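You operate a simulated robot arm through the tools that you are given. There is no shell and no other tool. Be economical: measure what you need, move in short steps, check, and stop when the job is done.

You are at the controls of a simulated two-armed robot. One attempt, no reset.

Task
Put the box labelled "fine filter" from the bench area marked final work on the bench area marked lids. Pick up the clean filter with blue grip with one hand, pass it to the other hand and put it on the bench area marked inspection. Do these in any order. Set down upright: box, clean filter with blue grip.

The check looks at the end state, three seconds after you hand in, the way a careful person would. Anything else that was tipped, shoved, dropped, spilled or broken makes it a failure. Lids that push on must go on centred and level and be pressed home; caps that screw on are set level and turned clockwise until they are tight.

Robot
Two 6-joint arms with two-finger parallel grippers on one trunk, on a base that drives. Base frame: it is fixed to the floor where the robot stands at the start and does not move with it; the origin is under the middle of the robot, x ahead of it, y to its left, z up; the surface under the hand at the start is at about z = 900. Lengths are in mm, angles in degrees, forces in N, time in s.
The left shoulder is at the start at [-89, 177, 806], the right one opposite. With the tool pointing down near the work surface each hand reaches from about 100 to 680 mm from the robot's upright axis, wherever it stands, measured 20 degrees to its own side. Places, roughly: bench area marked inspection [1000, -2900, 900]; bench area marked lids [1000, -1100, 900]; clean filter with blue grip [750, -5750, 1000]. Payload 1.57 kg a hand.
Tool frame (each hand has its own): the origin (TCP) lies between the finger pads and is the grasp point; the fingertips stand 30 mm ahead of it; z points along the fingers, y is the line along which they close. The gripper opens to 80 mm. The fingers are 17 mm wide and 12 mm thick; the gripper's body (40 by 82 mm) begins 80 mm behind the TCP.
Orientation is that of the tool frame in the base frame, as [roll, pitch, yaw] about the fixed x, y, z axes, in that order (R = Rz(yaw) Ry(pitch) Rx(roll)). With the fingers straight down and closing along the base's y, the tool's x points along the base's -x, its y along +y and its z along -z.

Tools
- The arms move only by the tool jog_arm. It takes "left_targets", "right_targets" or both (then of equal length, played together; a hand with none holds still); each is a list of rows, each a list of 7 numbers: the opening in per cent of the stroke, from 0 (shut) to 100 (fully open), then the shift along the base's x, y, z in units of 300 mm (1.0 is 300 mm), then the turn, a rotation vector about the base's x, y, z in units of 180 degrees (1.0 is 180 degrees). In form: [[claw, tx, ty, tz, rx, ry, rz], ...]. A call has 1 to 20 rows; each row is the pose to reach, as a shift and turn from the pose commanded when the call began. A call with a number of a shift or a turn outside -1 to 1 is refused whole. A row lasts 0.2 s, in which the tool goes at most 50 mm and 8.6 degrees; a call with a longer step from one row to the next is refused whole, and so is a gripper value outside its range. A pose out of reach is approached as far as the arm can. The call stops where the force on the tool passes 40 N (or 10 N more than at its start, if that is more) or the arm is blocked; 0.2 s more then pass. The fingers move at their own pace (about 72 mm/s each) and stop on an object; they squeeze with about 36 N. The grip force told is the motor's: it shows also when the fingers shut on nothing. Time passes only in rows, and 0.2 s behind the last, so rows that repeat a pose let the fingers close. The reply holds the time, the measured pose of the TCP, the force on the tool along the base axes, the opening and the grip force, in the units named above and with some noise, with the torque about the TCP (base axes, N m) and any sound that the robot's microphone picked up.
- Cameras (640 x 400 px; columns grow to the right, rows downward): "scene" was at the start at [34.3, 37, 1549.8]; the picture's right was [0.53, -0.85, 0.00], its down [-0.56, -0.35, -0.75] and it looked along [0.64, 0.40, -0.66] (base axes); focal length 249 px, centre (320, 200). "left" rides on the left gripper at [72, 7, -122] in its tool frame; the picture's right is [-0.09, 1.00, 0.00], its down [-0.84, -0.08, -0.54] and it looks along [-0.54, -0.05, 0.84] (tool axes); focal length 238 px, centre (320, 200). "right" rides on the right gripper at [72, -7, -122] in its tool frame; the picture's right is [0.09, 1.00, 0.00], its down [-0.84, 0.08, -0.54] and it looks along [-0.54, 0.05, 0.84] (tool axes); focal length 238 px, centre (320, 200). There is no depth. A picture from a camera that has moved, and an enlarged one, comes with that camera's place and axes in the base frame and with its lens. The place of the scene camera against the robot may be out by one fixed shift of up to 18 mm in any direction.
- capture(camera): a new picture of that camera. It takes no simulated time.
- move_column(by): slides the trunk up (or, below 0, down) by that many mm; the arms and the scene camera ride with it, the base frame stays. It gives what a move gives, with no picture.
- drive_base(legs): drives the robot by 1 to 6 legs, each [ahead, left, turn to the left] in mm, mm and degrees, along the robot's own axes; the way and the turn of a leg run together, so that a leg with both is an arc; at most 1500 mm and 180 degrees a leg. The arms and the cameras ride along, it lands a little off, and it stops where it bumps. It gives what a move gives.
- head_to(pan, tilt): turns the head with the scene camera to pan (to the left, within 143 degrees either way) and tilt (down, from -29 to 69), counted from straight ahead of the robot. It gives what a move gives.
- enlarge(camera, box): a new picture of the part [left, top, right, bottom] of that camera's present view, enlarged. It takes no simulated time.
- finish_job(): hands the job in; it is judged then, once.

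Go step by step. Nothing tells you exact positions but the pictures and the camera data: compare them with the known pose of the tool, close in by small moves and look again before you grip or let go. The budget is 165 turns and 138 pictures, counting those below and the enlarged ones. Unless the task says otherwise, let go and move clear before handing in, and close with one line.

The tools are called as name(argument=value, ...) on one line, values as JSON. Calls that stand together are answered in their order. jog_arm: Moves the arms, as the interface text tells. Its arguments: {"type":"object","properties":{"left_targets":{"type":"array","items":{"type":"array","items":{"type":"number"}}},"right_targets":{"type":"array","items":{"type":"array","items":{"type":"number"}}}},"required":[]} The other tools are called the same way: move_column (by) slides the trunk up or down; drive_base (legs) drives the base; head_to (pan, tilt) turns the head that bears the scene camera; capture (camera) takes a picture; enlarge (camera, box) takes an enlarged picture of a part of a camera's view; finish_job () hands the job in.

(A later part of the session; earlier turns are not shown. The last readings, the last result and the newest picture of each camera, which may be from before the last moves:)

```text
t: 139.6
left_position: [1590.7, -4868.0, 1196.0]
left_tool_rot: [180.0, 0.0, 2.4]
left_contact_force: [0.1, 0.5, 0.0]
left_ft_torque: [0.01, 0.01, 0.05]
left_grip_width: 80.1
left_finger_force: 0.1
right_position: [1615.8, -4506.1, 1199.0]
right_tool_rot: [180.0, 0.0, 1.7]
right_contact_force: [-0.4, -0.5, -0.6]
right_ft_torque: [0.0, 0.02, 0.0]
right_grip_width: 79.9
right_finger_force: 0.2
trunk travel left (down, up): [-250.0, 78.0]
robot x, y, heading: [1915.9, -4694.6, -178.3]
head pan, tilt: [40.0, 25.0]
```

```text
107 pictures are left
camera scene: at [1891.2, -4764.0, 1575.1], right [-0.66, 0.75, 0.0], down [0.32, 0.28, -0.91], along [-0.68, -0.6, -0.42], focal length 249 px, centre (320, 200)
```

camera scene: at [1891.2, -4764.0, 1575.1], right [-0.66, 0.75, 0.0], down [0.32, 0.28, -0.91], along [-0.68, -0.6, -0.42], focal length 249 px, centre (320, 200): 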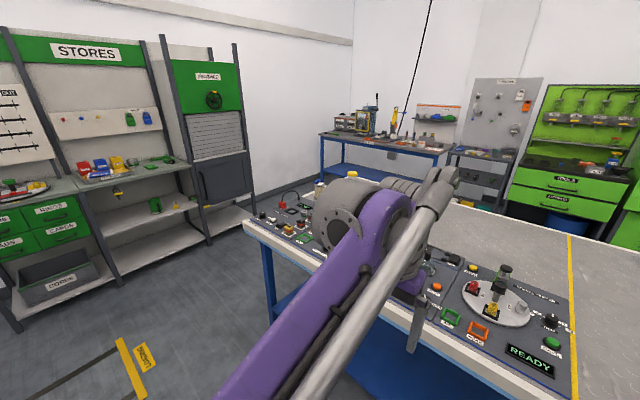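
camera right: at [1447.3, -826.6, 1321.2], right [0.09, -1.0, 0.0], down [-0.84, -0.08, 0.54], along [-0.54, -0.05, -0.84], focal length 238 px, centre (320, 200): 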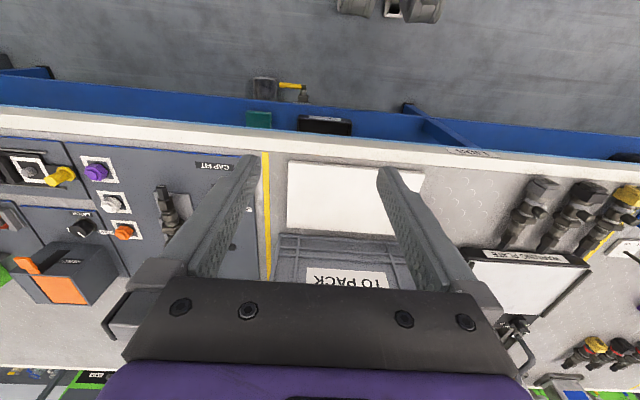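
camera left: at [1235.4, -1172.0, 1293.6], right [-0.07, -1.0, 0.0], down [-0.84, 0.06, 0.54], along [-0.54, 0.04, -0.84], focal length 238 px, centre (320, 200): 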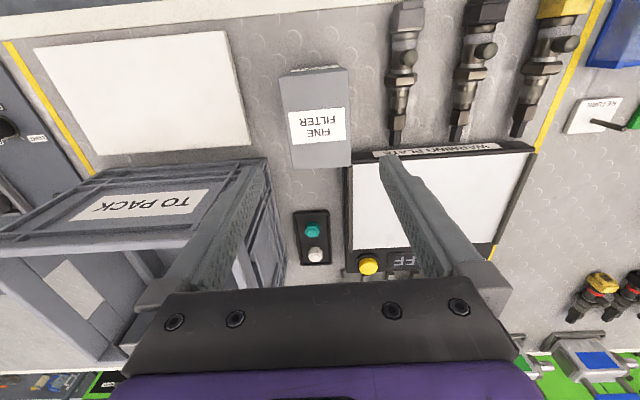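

The bench ends at y≈-5860, so the filter near [750, -5750] can be reached from the end. I'll drive on and look over the end from there.

drive_base(legs=[[0, 800, -1.5], [0, 800, 0]])

head_to(pan=-15, tilt=25)

capture(camera="scene")

```text
t: 154.0
left_position: [1595.7, -6459.9, 1195.8]
left_tool_rot: [180.0, 0.0, 0.4]
left_contact_force: [0.5, 0.5, 0.9]
left_ft_torque: [-0.01, 0.0, -0.02]
left_grip_width: 80.2
left_finger_force: 0.0
right_position: [1631.2, -6100.9, 1198.8]
right_tool_rot: [-179.9, 0.0, -0.5]
right_contact_force: [-0.1, 0.4, 0.1]
right_ft_torque: [-0.01, 0.01, 0.0]
right_grip_width: 79.8
right_finger_force: 0.1
trunk travel left (down, up): [-250.0, 78.0]
robot x, y, heading: [1925.2, -6300.0, 179.4]
head pan, tilt: [40.0, 25.0]
```

```text
t: 155.3
left_position: [1594.9, -6460.9, 1196.3]
left_tool_rot: [180.0, 0.0, 0.4]
left_contact_force: [0.0, 0.2, -0.6]
left_ft_torque: [-0.02, 0.02, 0.01]
left_grip_width: 80.0
left_finger_force: 0.1
right_position: [1630.9, -6101.3, 1199.7]
right_tool_rot: [-180.0, 0.1, -0.5]
right_contact_force: [-0.2, 0.2, 0.5]
right_ft_torque: [-0.04, -0.02, 0.0]
right_grip_width: 79.8
right_finger_force: 0.1
trunk travel left (down, up): [-250.0, 78.0]
robot x, y, heading: [1927.9, -6299.4, 179.6]
head pan, tilt: [-15.0, 25.0]
```

```text
106 pictures are left
camera scene: at [1881.0, -6284.5, 1575.1], right [0.27, 0.96, 0.0], down [0.41, -0.11, -0.91], along [-0.87, 0.24, -0.42], focal length 249 px, centre (320, 200)
```

scene: 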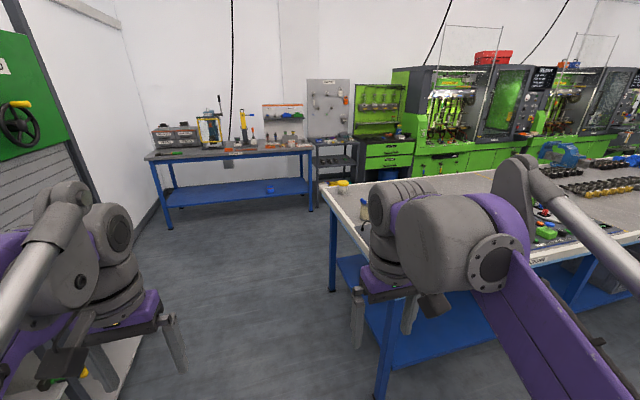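

The end is clear. I'll turn to face the bench end (heading 90) and slide across to x≈750.

drive_base(legs=[[0, 50, -90], [0, 600, 0.5], [0, 560, 0]])

head_to(pan=0, tilt=40)

capture(camera="scene")

```text
t: 169.9
left_position: [574.3, -5993.0, 1195.9]
left_tool_rot: [-180.0, 0.0, -89.4]
left_contact_force: [-0.5, 0.8, 0.0]
left_ft_torque: [-0.02, -0.01, -0.01]
left_grip_width: 80.1
left_finger_force: 0.0
right_position: [934.0, -6027.6, 1198.8]
right_tool_rot: [179.9, 0.0, -90.3]
right_contact_force: [0.3, 0.0, 0.0]
right_ft_torque: [0.02, -0.02, 0.01]
right_grip_width: 80.0
right_finger_force: 0.1
trunk travel left (down, up): [-250.0, 78.0]
robot x, y, heading: [735.0, -6325.9, 89.8]
head pan, tilt: [-15.0, 25.0]
```

```text
t: 170.6
left_position: [574.2, -5993.6, 1195.9]
left_tool_rot: [180.0, 0.1, -89.4]
left_contact_force: [-0.6, -0.4, 1.5]
left_ft_torque: [-0.05, -0.01, -0.01]
left_grip_width: 79.9
left_finger_force: 0.1
right_position: [934.5, -6027.5, 1199.9]
right_tool_rot: [-180.0, -0.1, -90.3]
right_contact_force: [0.4, 0.1, -0.3]
right_ft_torque: [0.0, 0.0, -0.01]
right_grip_width: 80.1
right_finger_force: 0.0
trunk travel left (down, up): [-250.0, 78.0]
robot x, y, heading: [736.7, -6323.0, 89.8]
head pan, tilt: [0.0, 40.0]
```

```text
105 pictures are left
camera scene: at [738.8, -6286.3, 1551.8], right [1.0, -0.01, 0.0], down [0.0, -0.64, -0.77], along [0.0, 0.77, -0.64], focal length 249 px, centre (320, 200)
```

scene: 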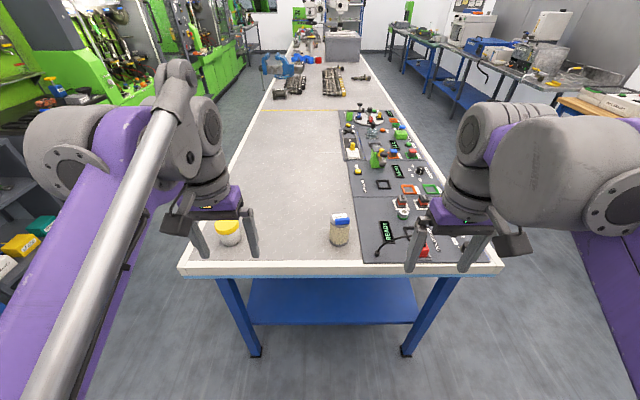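

The blue-grip filter is at the near end of the bench, with a yellow-grip one to its left. I'll enlarge it.

enlarge(camera="scene", box=[300, 190, 400, 270])

enlarge(camera="scene", box=[190, 190, 290, 270])

capture(camera="right")

capture(camera="left")

```text
5.00 times, centred on (350, 230) of scene
camera zoom: at [738.8, -6286.3, 1551.8], right [1.0, -0.01, 0.0], down [0.0, -0.64, -0.77], along [0.0, 0.77, -0.64], focal length 1244 px, centre (170, 50)
```

zoom: 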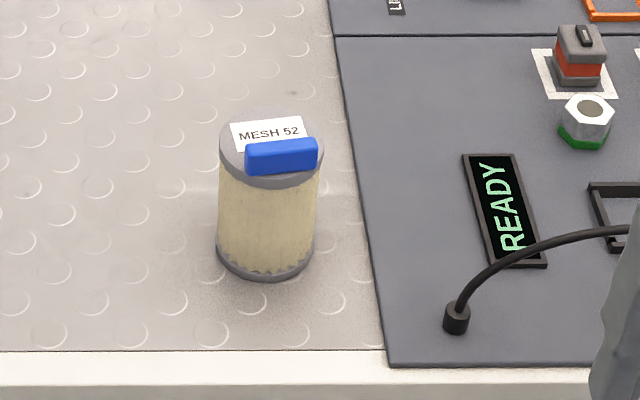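

```text
5.00 times, centred on (240, 230) of scene
camera zoom: at [738.8, -6286.3, 1551.8], right [1.0, -0.01, 0.0], down [0.0, -0.64, -0.77], along [0.0, 0.77, -0.64], focal length 1244 px, centre (720, 50)
```

zoom: 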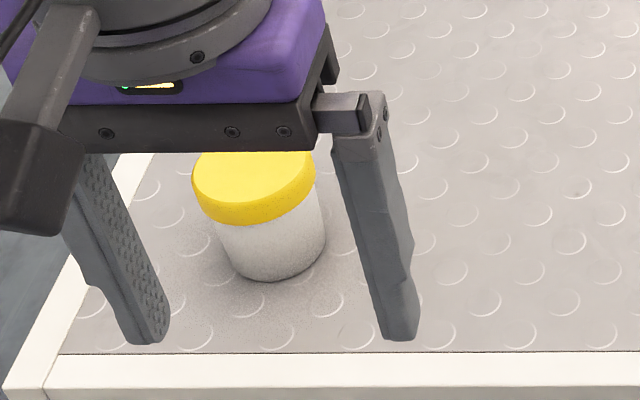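

```text
102 pictures are left
camera right: at [939.6, -6099.7, 1321.1], right [-1.0, -0.09, 0.0], down [-0.07, 0.84, 0.54], along [-0.05, 0.54, -0.84], focal length 238 px, centre (320, 200)
```

right: 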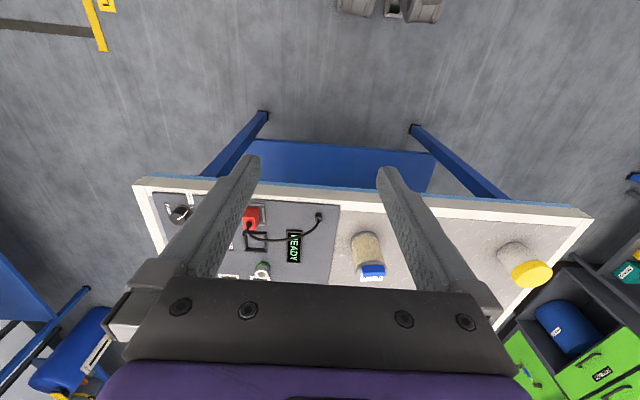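

```text
101 pictures are left
camera left: at [567.8, -6066.9, 1318.2], right [-1.0, 0.08, 0.0], down [0.07, 0.84, 0.54], along [0.04, 0.54, -0.84], focal length 238 px, centre (320, 200)
```

left: 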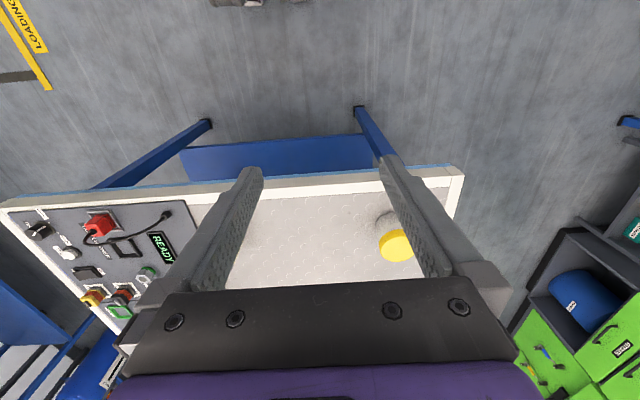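

The filter is a cylinder about 64 across and 95 high, with a blue bar near [806, -5755, 1010] lying roughly along x. Plan: the right hand lifts it by the bar from above, then the left hand takes the body at 45° and sets it down. First I want a closer look with the right hand's camera.

jog_arm(right_targets=[[100, -0.08, 0.12, -0.03, 0, 0, 0], [100, -0.17, 0.25, -0.06, 0, 0, 0], [100, -0.26, 0.38, -0.1, 0, 0, 0], [100, -0.35, 0.5, -0.13, 0, 0, 0], [100, -0.427, 0.6, -0.15, 0, 0, 0], [100, -0.427, 0.6, -0.15, 0, 0, 0]])

capture(camera="right")

enlarge(camera="right", box=[260, 130, 380, 250])

```text
t: 172.0
left_position: [573.1, -5993.5, 1197.4]
left_tool_rot: [180.0, 0.0, -89.4]
left_contact_force: [-0.1, 0.0, -0.1]
left_ft_torque: [0.0, 0.02, 0.06]
left_grip_width: 80.0
left_finger_force: 0.2
right_position: [806.0, -5848.2, 1156.0]
right_tool_rot: [179.9, 0.1, -90.2]
right_contact_force: [-0.5, -0.1, -0.4]
right_ft_torque: [0.01, 0.02, 0.0]
right_grip_width: 79.9
right_finger_force: 0.1
trunk travel left (down, up): [-250.0, 78.0]
robot x, y, heading: [731.4, -6323.0, 89.8]
head pan, tilt: [0.0, 40.0]
```

```text
100 pictures are left
camera right: at [811.6, -5920.8, 1276.8], right [-1.0, -0.09, 0.0], down [-0.07, 0.84, 0.54], along [-0.05, 0.54, -0.84], focal length 238 px, centre (320, 200)
```

right: 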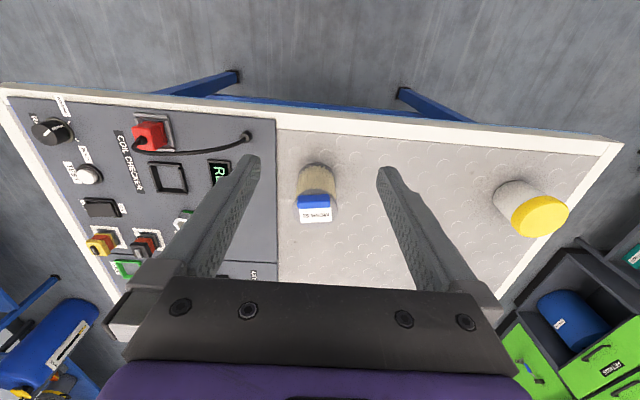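

```text
3.33 times, centred on (320, 190) of right
camera zoom: at [811.6, -5920.8, 1276.8], right [-1.0, -0.09, 0.0], down [-0.07, 0.84, 0.54], along [-0.05, 0.54, -0.84], focal length 794 px, centre (320, 233)
```

zoom: 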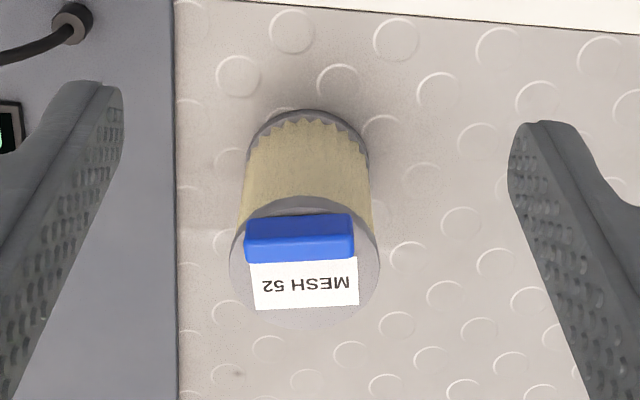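

enlarge(camera="right", box=[288, 180, 340, 232])

enlarge(camera="scene", box=[320, 200, 370, 250])

```text
7.69 times, centred on (314, 206) of right
camera zoom: at [811.6, -5920.8, 1276.8], right [-1.0, -0.09, 0.0], down [-0.07, 0.84, 0.54], along [-0.05, 0.54, -0.84], focal length 1834 px, centre (366, 154)
```

zoom: 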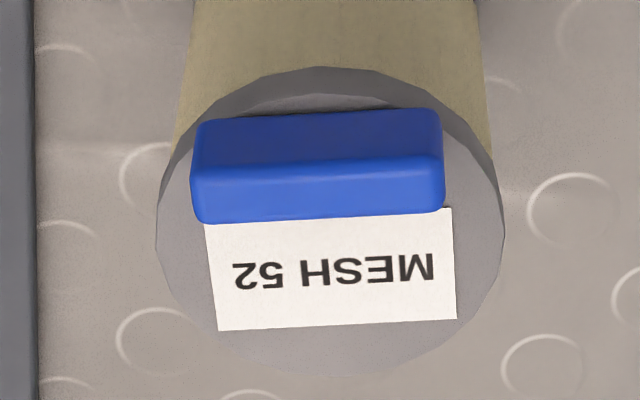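

```text
8.00 times, centred on (345, 225) of scene
camera zoom: at [739.1, -6287.1, 1551.8], right [1.0, -0.01, 0.0], down [0.0, -0.64, -0.77], along [0.0, 0.77, -0.64], focal length 1990 px, centre (120, 0)
```

zoom: 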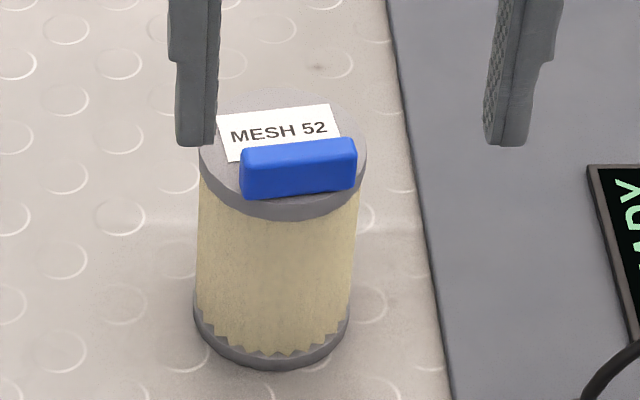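

Bar measured: centre about [804, -5739], 10 thick, z 990–1007, turned about 7.5°. I'll turn the right hand by -82.5° so it closes across the bar, and move above it with the fingers partly open.

jog_arm(right_targets=[[60, 0, 0.03, 0, 0, 0, -0.042], [45, 0, 0.07, 0, 0, 0, -0.084], [45, 0, 0.11, 0, 0, 0, -0.126], [45, 0, 0.15, 0, 0, 0, -0.168], [45, 0, 0.19, 0, 0, 0, -0.21], [45, 0, 0.23, 0, 0, 0, -0.252], [45, 0, 0.27, 0, 0, 0, -0.294], [45, 0, 0.3, 0, 0, 0, -0.336], [45, 0, 0.33, 0, 0, 0, -0.378], [45, -0.005, 0.35, 0, 0, 0, -0.42], [45, -0.007, 0.363, -0.1, 0, 0, -0.458], [45, -0.007, 0.363, -0.25, 0, 0, -0.458], [45, -0.007, 0.363, -0.3, 0, 0, -0.458], [45, -0.007, 0.363, -0.3, 0, 0, -0.458]])

capture(camera="right")

enlarge(camera="scene", box=[300, 170, 400, 250])

```text
t: 175.0
left_position: [574.6, -5994.7, 1195.5]
left_tool_rot: [180.0, 0.0, -89.4]
left_contact_force: [1.5, -0.4, 0.2]
left_ft_torque: [0.02, 0.0, 0.02]
left_grip_width: 79.8
left_finger_force: 0.0
right_position: [803.8, -5739.5, 1065.6]
right_tool_rot: [-179.9, 0.0, -172.8]
right_contact_force: [-0.8, -0.2, 0.5]
right_ft_torque: [0.0, -0.01, 0.0]
right_grip_width: 35.9
right_finger_force: 0.1
right hand out of reach, approached as far as the arm can: row 6, 7, 8, 9, 10, 11
trunk travel left (down, up): [-250.0, 78.0]
robot x, y, heading: [735.3, -6324.7, 89.8]
head pan, tilt: [0.0, 40.0]
```

```text
96 pictures are left
camera right: at [732.1, -5754.7, 1186.5], right [-0.22, 0.98, 0.0], down [0.82, 0.18, 0.54], along [0.53, 0.12, -0.84], focal length 238 px, centre (320, 200)
```

right: 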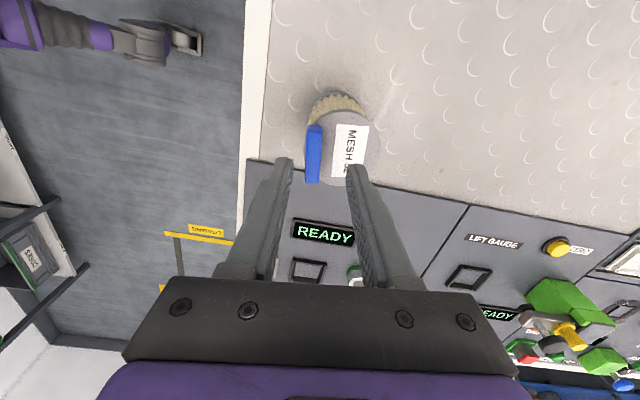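

```text
5.00 times, centred on (350, 210) of scene
camera zoom: at [738.7, -6286.1, 1551.8], right [1.0, -0.01, 0.0], down [0.0, -0.64, -0.77], along [0.0, 0.77, -0.64], focal length 1244 px, centre (170, 150)
```

zoom: 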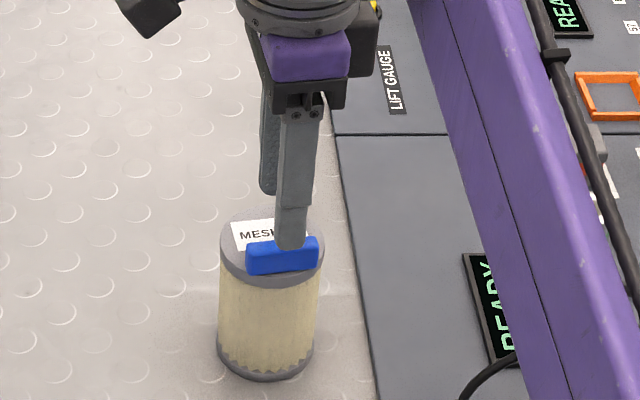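

enlarge(camera="right", box=[270, 90, 390, 200])

```text
3.64 times, centred on (330, 145) of right
camera zoom: at [732.1, -5754.7, 1186.5], right [-0.22, 0.98, 0.0], down [0.82, 0.18, 0.54], along [0.53, 0.12, -0.84], focal length 867 px, centre (284, 400)
```

zoom: 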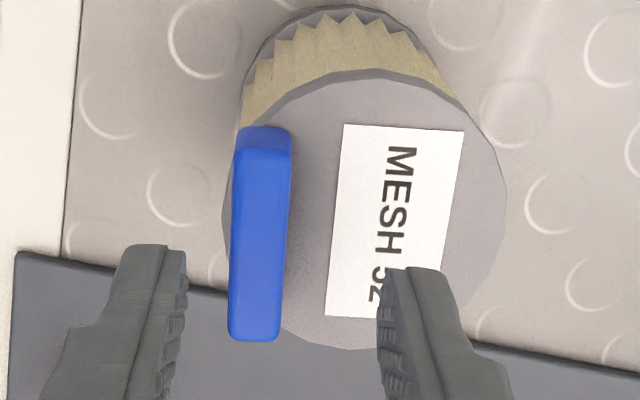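

Bar centre refines to about [806, -5742]. I'll nudge slightly, descend so the tips stop just above the cap, and close.

jog_arm(right_targets=[[45, 0.006, -0.009, 0, 0, 0, 0.007], [45, 0.006, -0.009, -0.06, 0, 0, 0.007], [45, 0.006, -0.009, -0.11, 0, 0, 0.007], [45, 0.006, -0.009, -0.14, 0, 0, 0.007], [45, 0.006, -0.009, -0.14, 0, 0, 0.007]])

enlarge(camera="right", box=[240, 50, 400, 200])

enlarge(camera="scene", box=[310, 190, 390, 260])

```text
t: 176.2
left_position: [573.6, -5993.3, 1196.7]
left_tool_rot: [-179.9, 0.1, -89.4]
left_contact_force: [0.3, 0.4, 0.2]
left_ft_torque: [-0.01, 0.03, -0.02]
left_grip_width: 80.1
left_finger_force: 0.1
right_position: [805.2, -5741.8, 1026.8]
right_tool_rot: [179.7, 0.0, -171.6]
right_contact_force: [-0.2, 1.7, 29.5]
right_ft_torque: [0.73, 0.14, -0.01]
right_grip_width: 38.1
right_finger_force: 1.1
trunk travel left (down, up): [-250.0, 78.0]
robot x, y, heading: [739.5, -6322.8, 89.8]
head pan, tilt: [0.0, 40.0]
stopped in row 5 (right hand): the force on the tool passed its limit at 43 N (the readings are from after the stop); the commanded pose is now the measured one
```

```text
2.67 times, centred on (320, 125) of right
camera zoom: at [734.3, -5759.5, 1148.7], right [-0.24, 0.97, 0.0], down [0.82, 0.2, 0.54], along [0.53, 0.13, -0.84], focal length 636 px, centre (320, 400)
```

zoom: 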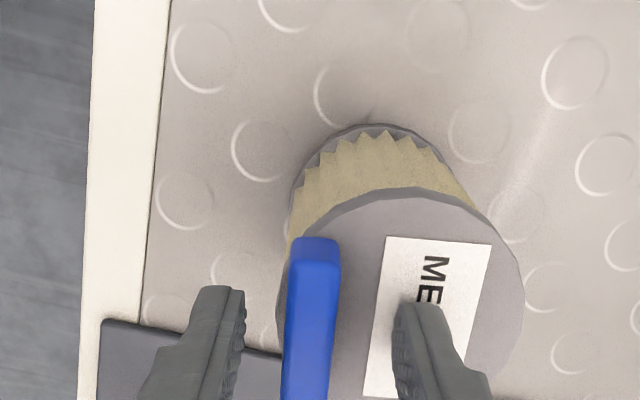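

```text
5.71 times, centred on (350, 225) of scene
camera zoom: at [738.1, -6287.8, 1552.0], right [1.0, -0.01, 0.0], down [0.0, -0.64, -0.77], along [0.0, 0.77, -0.64], focal length 1422 px, centre (149, 57)
```

zoom: 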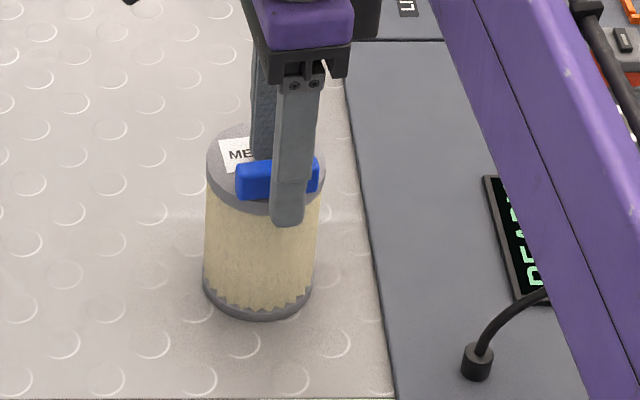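

The far fingertip touched the cap, so the cap top is at about 997. I'll rise 3 mm and close on the bar.

jog_arm(right_targets=[[45, 0, 0, 0.009, 0, 0, 0], [45, 0, 0, 0.009, 0, 0, 0], [25, 0, 0, 0.009, 0, 0, 0], [8, 0, 0, 0.009, 0, 0, 0], [8, 0, 0, 0.009, 0, 0, 0], [8, 0, 0, 0.009, 0, 0, 0]])

enlarge(camera="right", box=[240, 50, 400, 200])

enlarge(camera="scene", box=[310, 190, 390, 260])

```text
t: 177.7
left_position: [575.2, -5992.6, 1197.2]
left_tool_rot: [179.9, 0.0, -89.3]
left_contact_force: [-0.3, -0.5, 0.5]
left_ft_torque: [-0.01, -0.05, 0.02]
left_grip_width: 79.9
left_finger_force: 0.0
right_position: [806.0, -5741.8, 1027.6]
right_tool_rot: [179.7, 0.1, -171.5]
right_contact_force: [0.3, -2.7, 3.7]
right_ft_torque: [-0.17, -0.05, 0.0]
right_grip_width: 11.4
right_finger_force: 29.4
trunk travel left (down, up): [-250.0, 78.0]
robot x, y, heading: [736.4, -6320.5, 89.7]
head pan, tilt: [0.0, 40.0]
```

```text
2.67 times, centred on (320, 125) of right
camera zoom: at [734.4, -5758.5, 1149.4], right [-0.24, 0.97, 0.0], down [0.82, 0.2, 0.54], along [0.53, 0.13, -0.84], focal length 636 px, centre (320, 400)
```

zoom: 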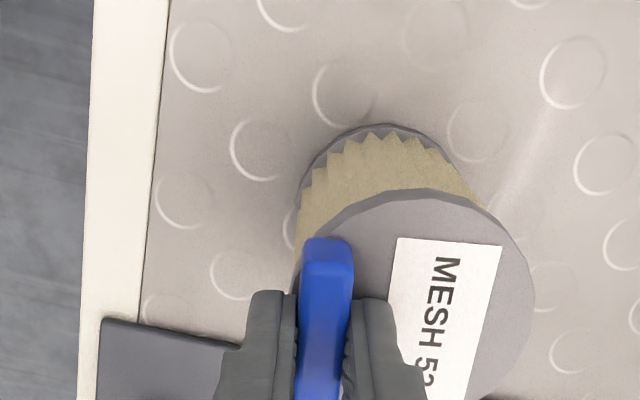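

```text
5.71 times, centred on (350, 225) of scene
camera zoom: at [738.7, -6287.1, 1551.7], right [1.0, -0.01, 0.0], down [0.0, -0.64, -0.77], along [0.0, 0.77, -0.64], focal length 1422 px, centre (149, 57)
```

zoom: 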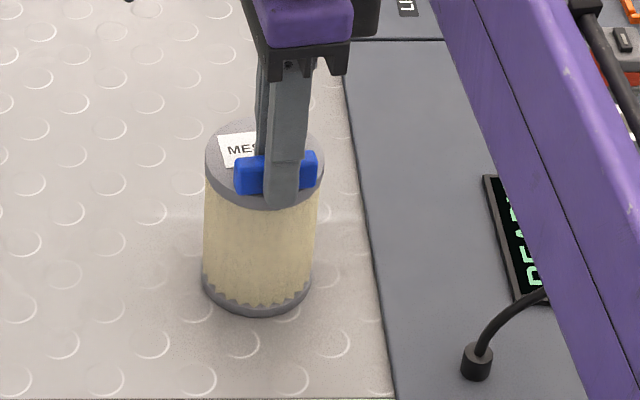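

Gripping the bar at 11 mm. I'll close fully and lift gently, drawing back towards the robot.

jog_arm(right_targets=[[0, 0, 0, 0, 0, 0, 0], [0, 0, 0, 0.02, 0, 0, 0], [0, 0, 0, 0.06, 0, 0, 0], [0, 0, 0, 0.12, 0, 0, 0], [0, 0, 0, 0.2, 0, 0, 0], [0, 0, -0.1, 0.25, 0, 0, 0], [0, 0, -0.22, 0.3, 0, 0, 0], [0, 0, -0.34, 0.36, 0, 0, 0], [0, 0, -0.46, 0.42, 0, 0, 0], [0, 0, -0.58, 0.48, 0, 0, 0], [0, 0, -0.6, 0.5, 0, 0, 0]])

capture(camera="scene")

capture(camera="right")

```text
t: 180.1
left_position: [574.6, -5992.5, 1196.3]
left_tool_rot: [180.0, 0.0, -89.4]
left_contact_force: [0.5, 0.4, 0.5]
left_ft_torque: [-0.01, -0.01, -0.02]
left_grip_width: 79.9
left_finger_force: 0.1
right_position: [807.0, -5919.2, 1178.1]
right_tool_rot: [179.9, 0.1, -171.5]
right_contact_force: [-0.3, 0.0, -1.7]
right_ft_torque: [-0.02, -0.02, -0.03]
right_grip_width: 11.4
right_finger_force: 29.3
trunk travel left (down, up): [-250.0, 78.0]
robot x, y, heading: [738.1, -6322.3, 89.5]
head pan, tilt: [0.0, 40.0]
```

```text
89 pictures are left
camera scene: at [738.7, -6285.6, 1551.7], right [1.0, -0.01, 0.0], down [0.0, -0.64, -0.77], along [0.0, 0.77, -0.64], focal length 249 px, centre (320, 200)
```

scene: 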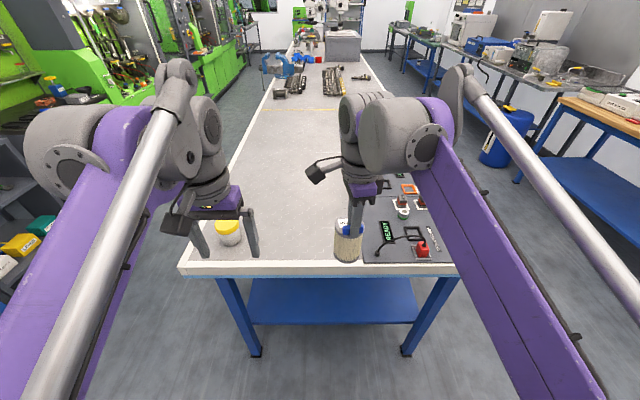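

```text
88 pictures are left
camera right: at [734.8, -5936.8, 1299.2], right [-0.24, 0.97, 0.0], down [0.82, 0.2, 0.54], along [0.53, 0.13, -0.84], focal length 238 px, centre (320, 200)
```

right: 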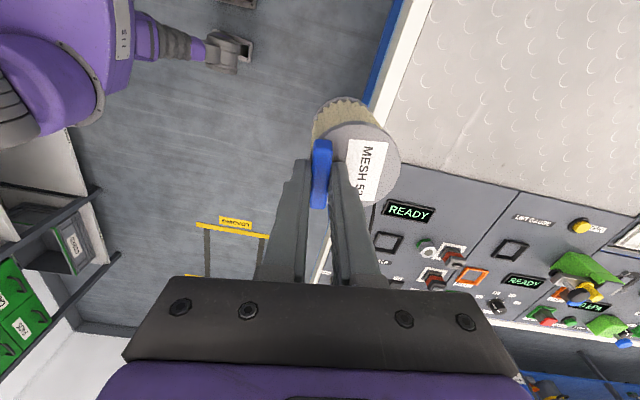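

The filter is held cleanly, hanging level. I'll turn the right hand back to its natural yaw in front of the robot, ready for the pass.

jog_arm(right_targets=[[0, -0.01, 0, 0, 0, 0, 0.045], [0, -0.02, 0, 0, 0, 0, 0.09], [0, -0.03, 0, 0, 0, 0, 0.135], [0, -0.04, 0, 0, 0, 0, 0.18], [0, -0.05, 0, 0, 0, 0, 0.225], [0, -0.06, 0, 0, 0, 0, 0.27], [0, -0.07, 0, 0, 0, 0, 0.315], [0, -0.08, 0, 0, 0, 0, 0.36], [0, -0.09, 0, 0, 0, 0, 0.405], [0, -0.1, 0, 0, 0, 0, 0.45], [0, -0.1, 0, 0, 0, 0, 0.45]], left_targets=[[100, 0, -0.03, 0.03, 0, 0, 0], [100, 0, -0.06, 0.06, 0.04, 0, 0], [100, 0, -0.1, 0.1, 0.08, 0, 0], [100, 0, -0.15, 0.1, 0.12, 0, 0], [100, 0, -0.2, 0.1, 0.16, 0, 0], [100, 0, -0.2, 0.1, 0.2, 0, 0], [100, 0, -0.2, 0.1, 0.24, 0, 0], [100, 0, -0.2, 0.1, 0.25, 0, 0], [100, 0, -0.2, 0.1, 0.25, 0, 0], [100, 0, -0.2, 0.1, 0.25, 0, 0], [100, 0, -0.2, 0.1, 0.25, 0, 0]])

capture(camera="scene")

capture(camera="left")

capture(camera="right")

```text
t: 182.4
left_position: [575.0, -6052.9, 1225.7]
left_tool_rot: [-179.4, 45.0, -89.0]
left_contact_force: [-0.2, 0.8, -0.2]
left_ft_torque: [0.01, -0.01, 0.01]
left_grip_width: 79.9
left_finger_force: 0.1
right_position: [776.8, -5921.1, 1176.7]
right_tool_rot: [179.9, 0.1, -90.4]
right_contact_force: [0.4, 0.0, -2.0]
right_ft_torque: [0.03, 0.01, 0.03]
right_grip_width: 11.2
right_finger_force: 28.8
trunk travel left (down, up): [-250.0, 78.0]
robot x, y, heading: [736.5, -6325.2, 89.5]
head pan, tilt: [0.0, 40.0]
```

```text
87 pictures are left
camera scene: at [738.8, -6286.2, 1551.7], right [1.0, -0.01, 0.0], down [0.0, -0.64, -0.77], along [0.0, 0.77, -0.64], focal length 249 px, centre (320, 200)
```

scene: 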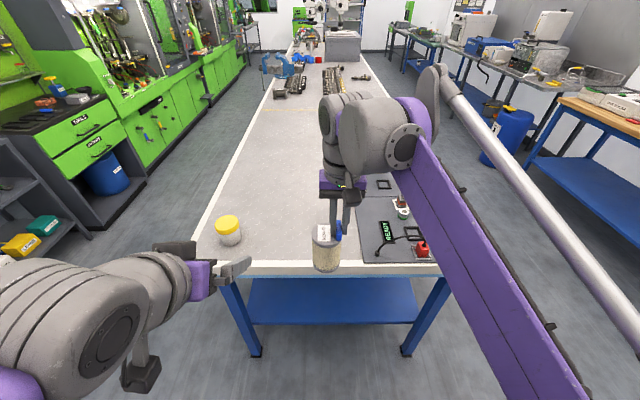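

```text
86 pictures are left
camera left: at [568.1, -6192.5, 1261.9], right [-1.0, 0.06, 0.06], down [0.07, 0.21, 0.98], along [0.04, 0.98, -0.21], focal length 238 px, centre (320, 200)
```

left: 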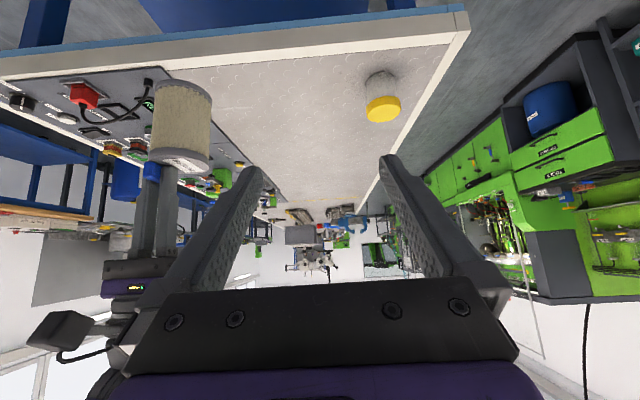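

```text
85 pictures are left
camera right: at [781.4, -5992.7, 1299.1], right [-1.0, -0.09, 0.0], down [-0.07, 0.84, 0.54], along [-0.05, 0.54, -0.84], focal length 238 px, centre (320, 200)
```

right: 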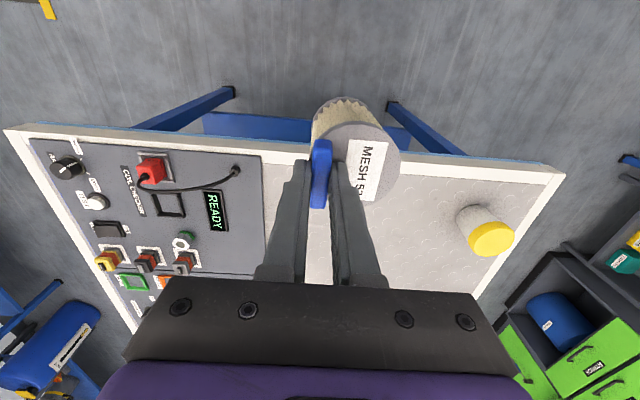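

Both cameras agree: filter axis at about [755, -5922], bottom at 1049. I'll bring the left hand, tilted 45°, to a standoff on the line to the body's mid-height.

jog_arm(left_targets=[[100, 0.12, 0.0, 0, 0, 0, 0], [100, 0.24, 0.0, 0, 0, 0, 0], [100, 0.36, 0.0, 0, 0, 0, 0], [100, 0.48, 0.03, -0.03, 0, 0, 0], [100, 0.6, 0.08, -0.08, 0, 0, 0], [100, 0.602, 0.13, -0.133, 0, 0, 0], [100, 0.602, 0.13, -0.133, 0, 0, 0]])

capture(camera="left")

capture(camera="scene")

```text
t: 184.1
left_position: [754.9, -6012.4, 1187.6]
left_tool_rot: [-179.4, 45.0, -89.1]
left_contact_force: [0.1, 0.3, -0.7]
left_ft_torque: [-0.03, -0.02, -0.02]
left_grip_width: 79.9
left_finger_force: 0.0
right_position: [775.8, -5920.6, 1177.3]
right_tool_rot: [179.9, 0.1, -90.4]
right_contact_force: [0.7, 0.0, -1.4]
right_ft_torque: [0.01, -0.01, -0.01]
right_grip_width: 11.1
right_finger_force: 29.0
trunk travel left (down, up): [-250.0, 78.0]
robot x, y, heading: [732.8, -6322.7, 89.9]
head pan, tilt: [0.0, 40.0]
```

```text
84 pictures are left
camera left: at [748.7, -6151.5, 1221.9], right [-1.0, 0.06, 0.06], down [0.07, 0.21, 0.98], along [0.04, 0.98, -0.21], focal length 238 px, centre (320, 200)
```

left: 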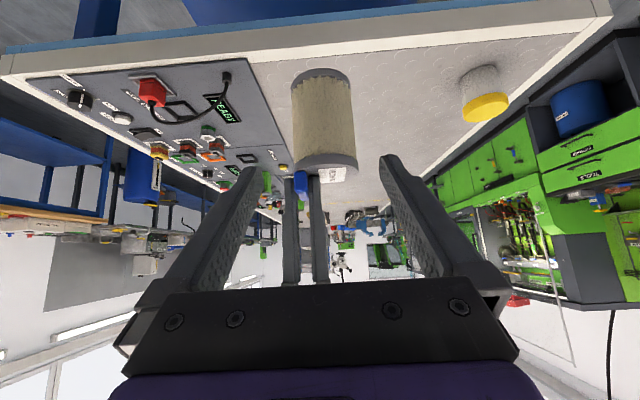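

```text
83 pictures are left
camera scene: at [738.9, -6286.2, 1551.7], right [1.0, -0.01, 0.0], down [0.0, -0.64, -0.77], along [0.0, 0.77, -0.64], focal length 249 px, centre (320, 200)
```

scene: 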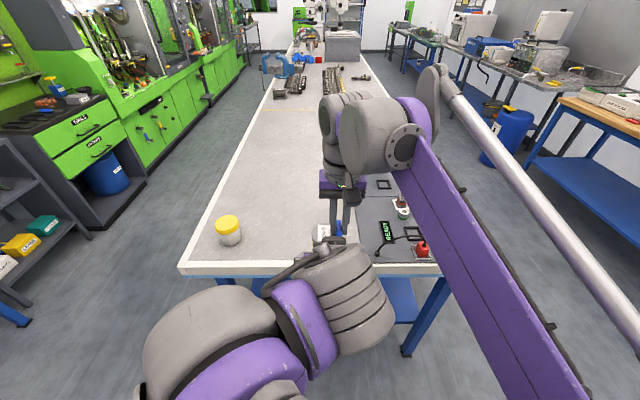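

The filter is about 5 mm left of the tool's line. I'll correct that and slide in so the fingers straddle the body.

jog_arm(left_targets=[[100, -0.015, 0.05, -0.052, 0, 0, 0], [100, -0.015, 0.11, -0.115, 0, 0, 0], [100, -0.015, 0.17, -0.177, 0, 0, 0], [100, -0.015, 0.23, -0.24, 0, 0, 0], [100, -0.015, 0.27, -0.28, 0, 0, 0], [100, -0.015, 0.3, -0.312, 0, 0, 0], [100, -0.015, 0.3, -0.312, 0, 0, 0]])

capture(camera="left")

capture(camera="right")

```text
t: 185.7
left_position: [751.5, -5924.1, 1093.3]
left_tool_rot: [-179.4, 45.0, -89.1]
left_contact_force: [-0.5, 0.8, 0.4]
left_ft_torque: [0.01, -0.03, -0.01]
left_grip_width: 80.0
left_finger_force: 0.1
right_position: [775.2, -5920.9, 1178.2]
right_tool_rot: [179.8, 0.2, -90.5]
right_contact_force: [-0.8, 0.2, -0.3]
right_ft_torque: [0.0, -0.05, 0.04]
right_grip_width: 11.3
right_finger_force: 29.3
trunk travel left (down, up): [-250.0, 78.0]
robot x, y, heading: [738.7, -6322.3, 89.7]
head pan, tilt: [0.0, 40.0]
```

```text
82 pictures are left
camera left: at [744.9, -6063.1, 1128.5], right [-1.0, 0.06, 0.06], down [0.07, 0.21, 0.98], along [0.04, 0.98, -0.21], focal length 238 px, centre (320, 200)
```

left: 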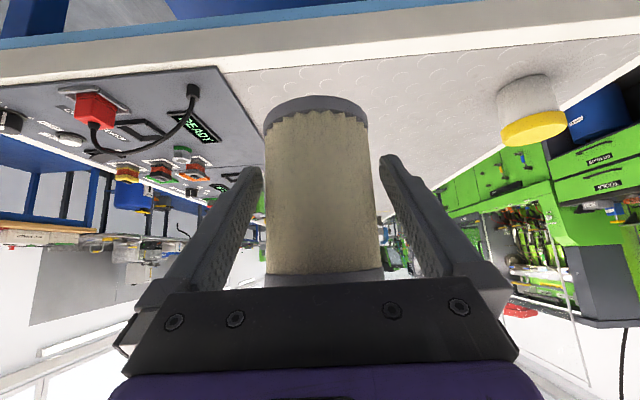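

```text
81 pictures are left
camera right: at [781.2, -5993.0, 1299.1], right [-1.0, -0.08, 0.0], down [-0.07, 0.84, 0.54], along [-0.05, 0.54, -0.84], focal length 238 px, centre (320, 200)
```

right: 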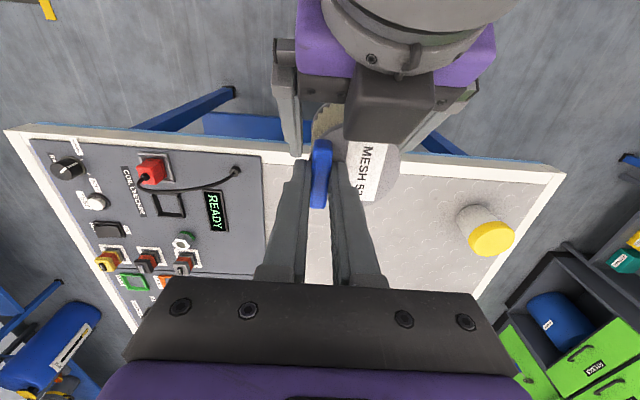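

The left fingers straddle the body centrally with no contact yet. Closing the left hand while the right still holds.

jog_arm(left_targets=[[90, 0, 0, 0, 0, 0, 0], [80, 0, 0, 0, 0, 0, 0], [70, 0, 0, 0, 0, 0, 0], [60, 0, 0, 0, 0, 0, 0], [60, 0, 0, 0, 0, 0, 0], [60, 0, 0, 0, 0, 0, 0]])

capture(camera="left")

```text
t: 187.1
left_position: [751.5, -5923.9, 1093.9]
left_tool_rot: [-179.4, 45.0, -89.2]
left_contact_force: [6.1, 1.9, -3.6]
left_ft_torque: [-0.04, 0.52, 0.03]
left_grip_width: 64.8
left_finger_force: 35.9
right_position: [775.8, -5921.8, 1177.0]
right_tool_rot: [179.8, 0.1, -90.4]
right_contact_force: [-7.9, -1.5, 2.4]
right_ft_torque: [-0.07, 0.05, -0.03]
right_grip_width: 11.1
right_finger_force: 28.8
trunk travel left (down, up): [-250.0, 78.0]
robot x, y, heading: [735.9, -6324.0, 89.7]
head pan, tilt: [0.0, 40.0]
```

```text
80 pictures are left
camera left: at [745.0, -6063.2, 1128.5], right [-1.0, 0.06, 0.06], down [0.07, 0.21, 0.98], along [0.04, 0.98, -0.21], focal length 238 px, centre (320, 200)
```

left: 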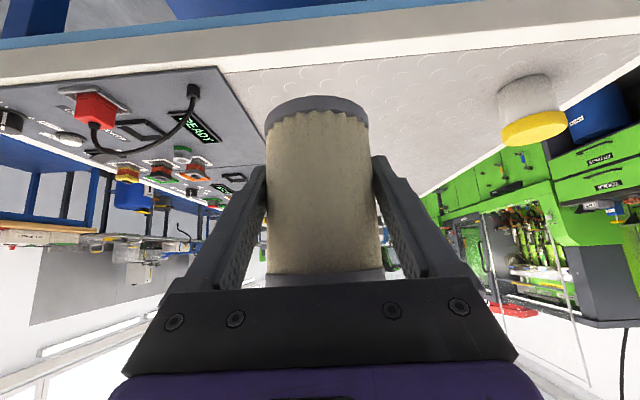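

Held by both hands. I'll open the right hand a little and raise it off the bar.

jog_arm(right_targets=[[30, 0, 0, 0, 0, 0, 0], [30, 0, 0, 0, 0, 0, 0], [30, 0, 0, 0, 0, 0, 0], [30, 0, 0, 0.04, 0, 0, 0], [30, 0, 0, 0.1, 0, 0, 0], [30, 0, 0, 0.2, 0, 0, 0], [30, 0.1, 0, 0.3, 0, 0, 0], [30, 0.25, 0, 0.3, 0, 0, 0], [30, 0.4, 0, 0.3, 0, 0, 0], [30, 0.5, 0, 0.3, 0, 0, 0]])

capture(camera="left")

capture(camera="scene")

```text
t: 189.2
left_position: [751.1, -5923.6, 1093.5]
left_tool_rot: [-179.4, 45.0, -89.2]
left_contact_force: [0.4, -0.4, 0.3]
left_ft_torque: [0.0, 0.0, 0.0]
left_grip_width: 65.0
left_finger_force: 35.4
right_position: [927.8, -5920.2, 1268.8]
right_tool_rot: [179.8, 0.1, -90.6]
right_contact_force: [-0.2, 0.6, -0.5]
right_ft_torque: [-0.01, 0.01, -0.02]
right_grip_width: 24.1
right_finger_force: 0.0
trunk travel left (down, up): [-250.0, 78.0]
robot x, y, heading: [735.8, -6319.3, 89.6]
head pan, tilt: [0.0, 40.0]
```

```text
79 pictures are left
camera left: at [745.4, -6063.0, 1128.5], right [-1.0, 0.06, 0.06], down [0.07, 0.21, 0.98], along [0.04, 0.98, -0.21], focal length 238 px, centre (320, 200)
```

left: 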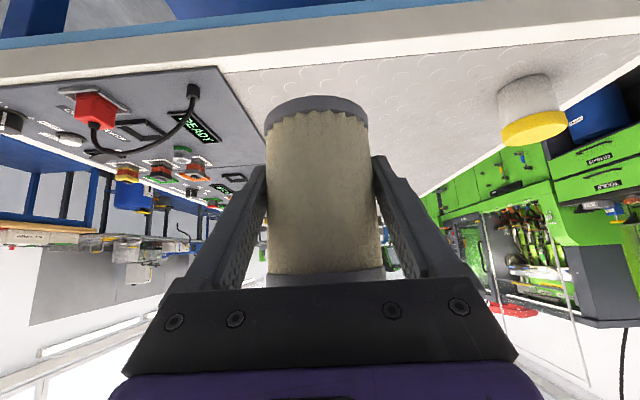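

```text
78 pictures are left
camera scene: at [739.3, -6286.1, 1551.7], right [1.0, -0.01, 0.0], down [0.0, -0.64, -0.77], along [0.0, 0.77, -0.64], focal length 249 px, centre (320, 200)
```

scene: 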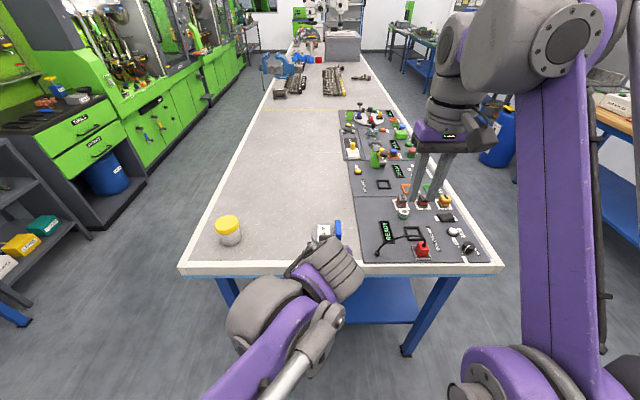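

The pass is done; the filter is firm in the left hand. I'll draw both arms in and drive back round to the inspection side.

jog_arm(left_targets=[[60, 0, 0, 0.1, 0, 0, 0], [60, -0.03, -0.05, 0.2, 0, 0, 0], [60, -0.08, -0.1, 0.25, 0, 0, 0], [60, -0.13, -0.15, 0.25, 0, 0, 0], [60, -0.18, -0.2, 0.25, 0, 0, 0], [60, -0.18, -0.2, 0.25, 0, 0, 0]], right_targets=[[30, 0, -0.1, 0, 0, 0, 0], [30, 0, -0.2, 0, 0, 0, 0], [30, 0, -0.3, -0.05, 0, 0, 0], [30, 0, -0.36, -0.1, 0, 0, 0], [30, 0, -0.36, -0.15, 0, 0, 0], [30, 0, -0.36, -0.2, 0, 0, 0]])

drive_base(legs=[[0, -600, 0], [0, -600, 0], [0, 0, 90]])

head_to(pan=-60, tilt=25)

capture(camera="scene")

capture(camera="left")

```text
t: 190.7
left_position: [696.2, -5984.0, 1167.1]
left_tool_rot: [-179.4, 45.0, -89.2]
left_contact_force: [-0.1, 0.5, -1.3]
left_ft_torque: [-0.03, -0.01, -0.01]
left_grip_width: 64.7
left_finger_force: 36.0
right_position: [924.8, -6027.1, 1208.8]
right_tool_rot: [179.9, 0.3, -90.6]
right_contact_force: [-0.2, 0.2, 0.9]
right_ft_torque: [-0.03, 0.0, 0.03]
right_grip_width: 24.1
right_finger_force: 0.0
trunk travel left (down, up): [-250.0, 78.0]
robot x, y, heading: [735.4, -6323.9, 89.6]
head pan, tilt: [0.0, 40.0]
```

```text
t: 205.7
left_position: [1602.1, -6380.0, 1167.5]
left_tool_rot: [-179.3, 44.9, 2.1]
left_contact_force: [-0.3, -0.2, -1.2]
left_ft_torque: [0.01, 0.02, 0.0]
left_grip_width: 64.6
left_finger_force: 36.1
right_position: [1640.1, -6150.0, 1208.9]
right_tool_rot: [179.9, 0.1, 0.8]
right_contact_force: [-0.7, -0.9, 0.1]
right_ft_torque: [-0.02, 0.02, 0.0]
right_grip_width: 23.9
right_finger_force: 0.1
trunk travel left (down, up): [-250.0, 78.0]
robot x, y, heading: [1944.3, -6332.4, -178.8]
head pan, tilt: [0.0, 40.0]
```

```text
t: 206.9
left_position: [1601.4, -6379.0, 1167.1]
left_tool_rot: [-179.4, 44.9, 2.2]
left_contact_force: [0.6, 0.1, -1.2]
left_ft_torque: [-0.01, -0.01, 0.02]
left_grip_width: 64.5
left_finger_force: 35.9
right_position: [1640.2, -6149.6, 1208.9]
right_tool_rot: [179.8, 0.0, 0.8]
right_contact_force: [-0.1, 0.1, -0.1]
right_ft_torque: [-0.01, -0.02, 0.04]
right_grip_width: 23.8
right_finger_force: 0.0
trunk travel left (down, up): [-250.0, 78.0]
robot x, y, heading: [1941.1, -6333.8, -178.8]
head pan, tilt: [-60.0, 25.0]
```

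```text
77 pictures are left
camera scene: at [1936.4, -6260.9, 1575.1], right [0.86, 0.52, 0.0], down [0.22, -0.36, -0.91], along [-0.47, 0.78, -0.42], focal length 249 px, centre (320, 200)
```

scene: 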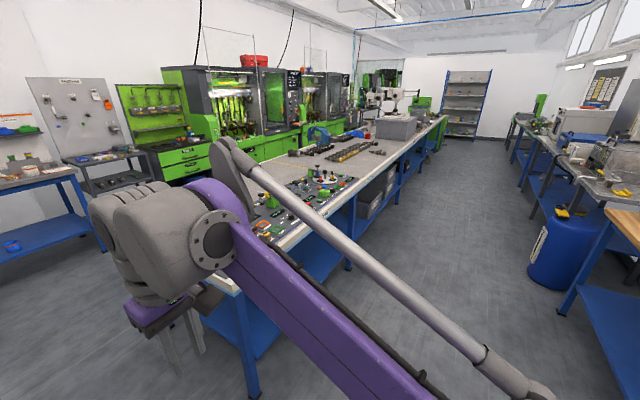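

```text
76 pictures are left
camera left: at [1738.3, -6384.6, 1202.6], right [-0.03, -1.0, 0.06], down [-0.21, 0.06, 0.98], along [-0.98, 0.02, -0.21], focal length 238 px, centre (320, 200)
```

left: 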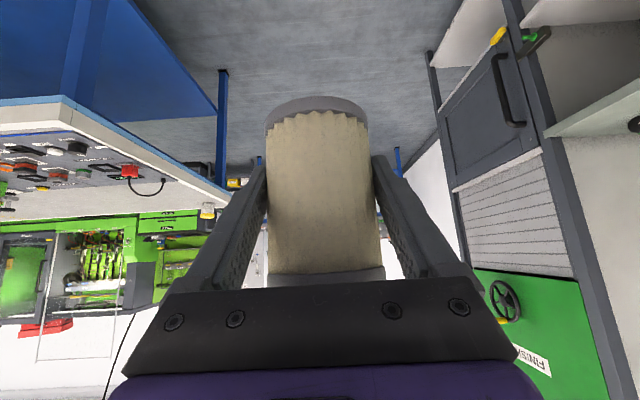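

The route is clear; driving back along the aisle to y≈-3070.

drive_base(legs=[[0, -800, -1.2], [0, -800, 0], [0, -800, 0], [0, -850, 0]])

head_to(pan=0, tilt=38)

capture(camera="scene")

```text
t: 235.9
left_position: [1618.8, -3111.3, 1168.0]
left_tool_rot: [-179.5, 45.0, 0.1]
left_contact_force: [-0.8, 0.2, -0.4]
left_ft_torque: [0.01, -0.01, 0.04]
left_grip_width: 64.6
left_finger_force: 36.4
right_position: [1664.3, -2883.0, 1209.5]
right_tool_rot: [179.9, 0.1, -1.2]
right_contact_force: [-0.4, 0.3, -0.5]
right_ft_torque: [0.01, -0.01, -0.02]
right_grip_width: 24.1
right_finger_force: 0.1
trunk travel left (down, up): [-250.0, 78.0]
robot x, y, heading: [1958.9, -3074.9, 178.7]
head pan, tilt: [-60.0, 25.0]
```

```text
t: 237.2
left_position: [1619.2, -3111.9, 1167.0]
left_tool_rot: [-179.4, 45.0, 0.0]
left_contact_force: [0.1, 0.0, -1.6]
left_ft_torque: [0.01, -0.01, 0.01]
left_grip_width: 64.6
left_finger_force: 36.0
right_position: [1664.3, -2882.5, 1209.4]
right_tool_rot: [179.9, 0.0, -1.2]
right_contact_force: [-0.3, 0.8, 1.9]
right_ft_torque: [-0.04, -0.01, 0.01]
right_grip_width: 24.2
right_finger_force: 0.1
trunk travel left (down, up): [-250.0, 78.0]
robot x, y, heading: [1957.2, -3077.8, 178.6]
head pan, tilt: [0.0, 38.0]
```

```text
75 pictures are left
camera scene: at [1916.3, -3083.2, 1554.8], right [0.02, 1.0, 0.0], down [0.62, -0.01, -0.79], along [-0.79, 0.02, -0.62], focal length 249 px, centre (320, 200)
```

scene: 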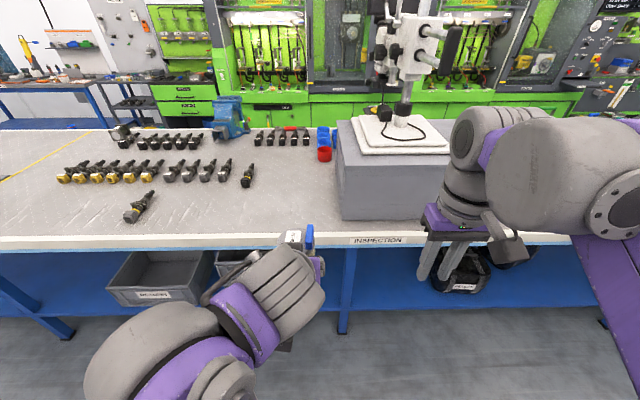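

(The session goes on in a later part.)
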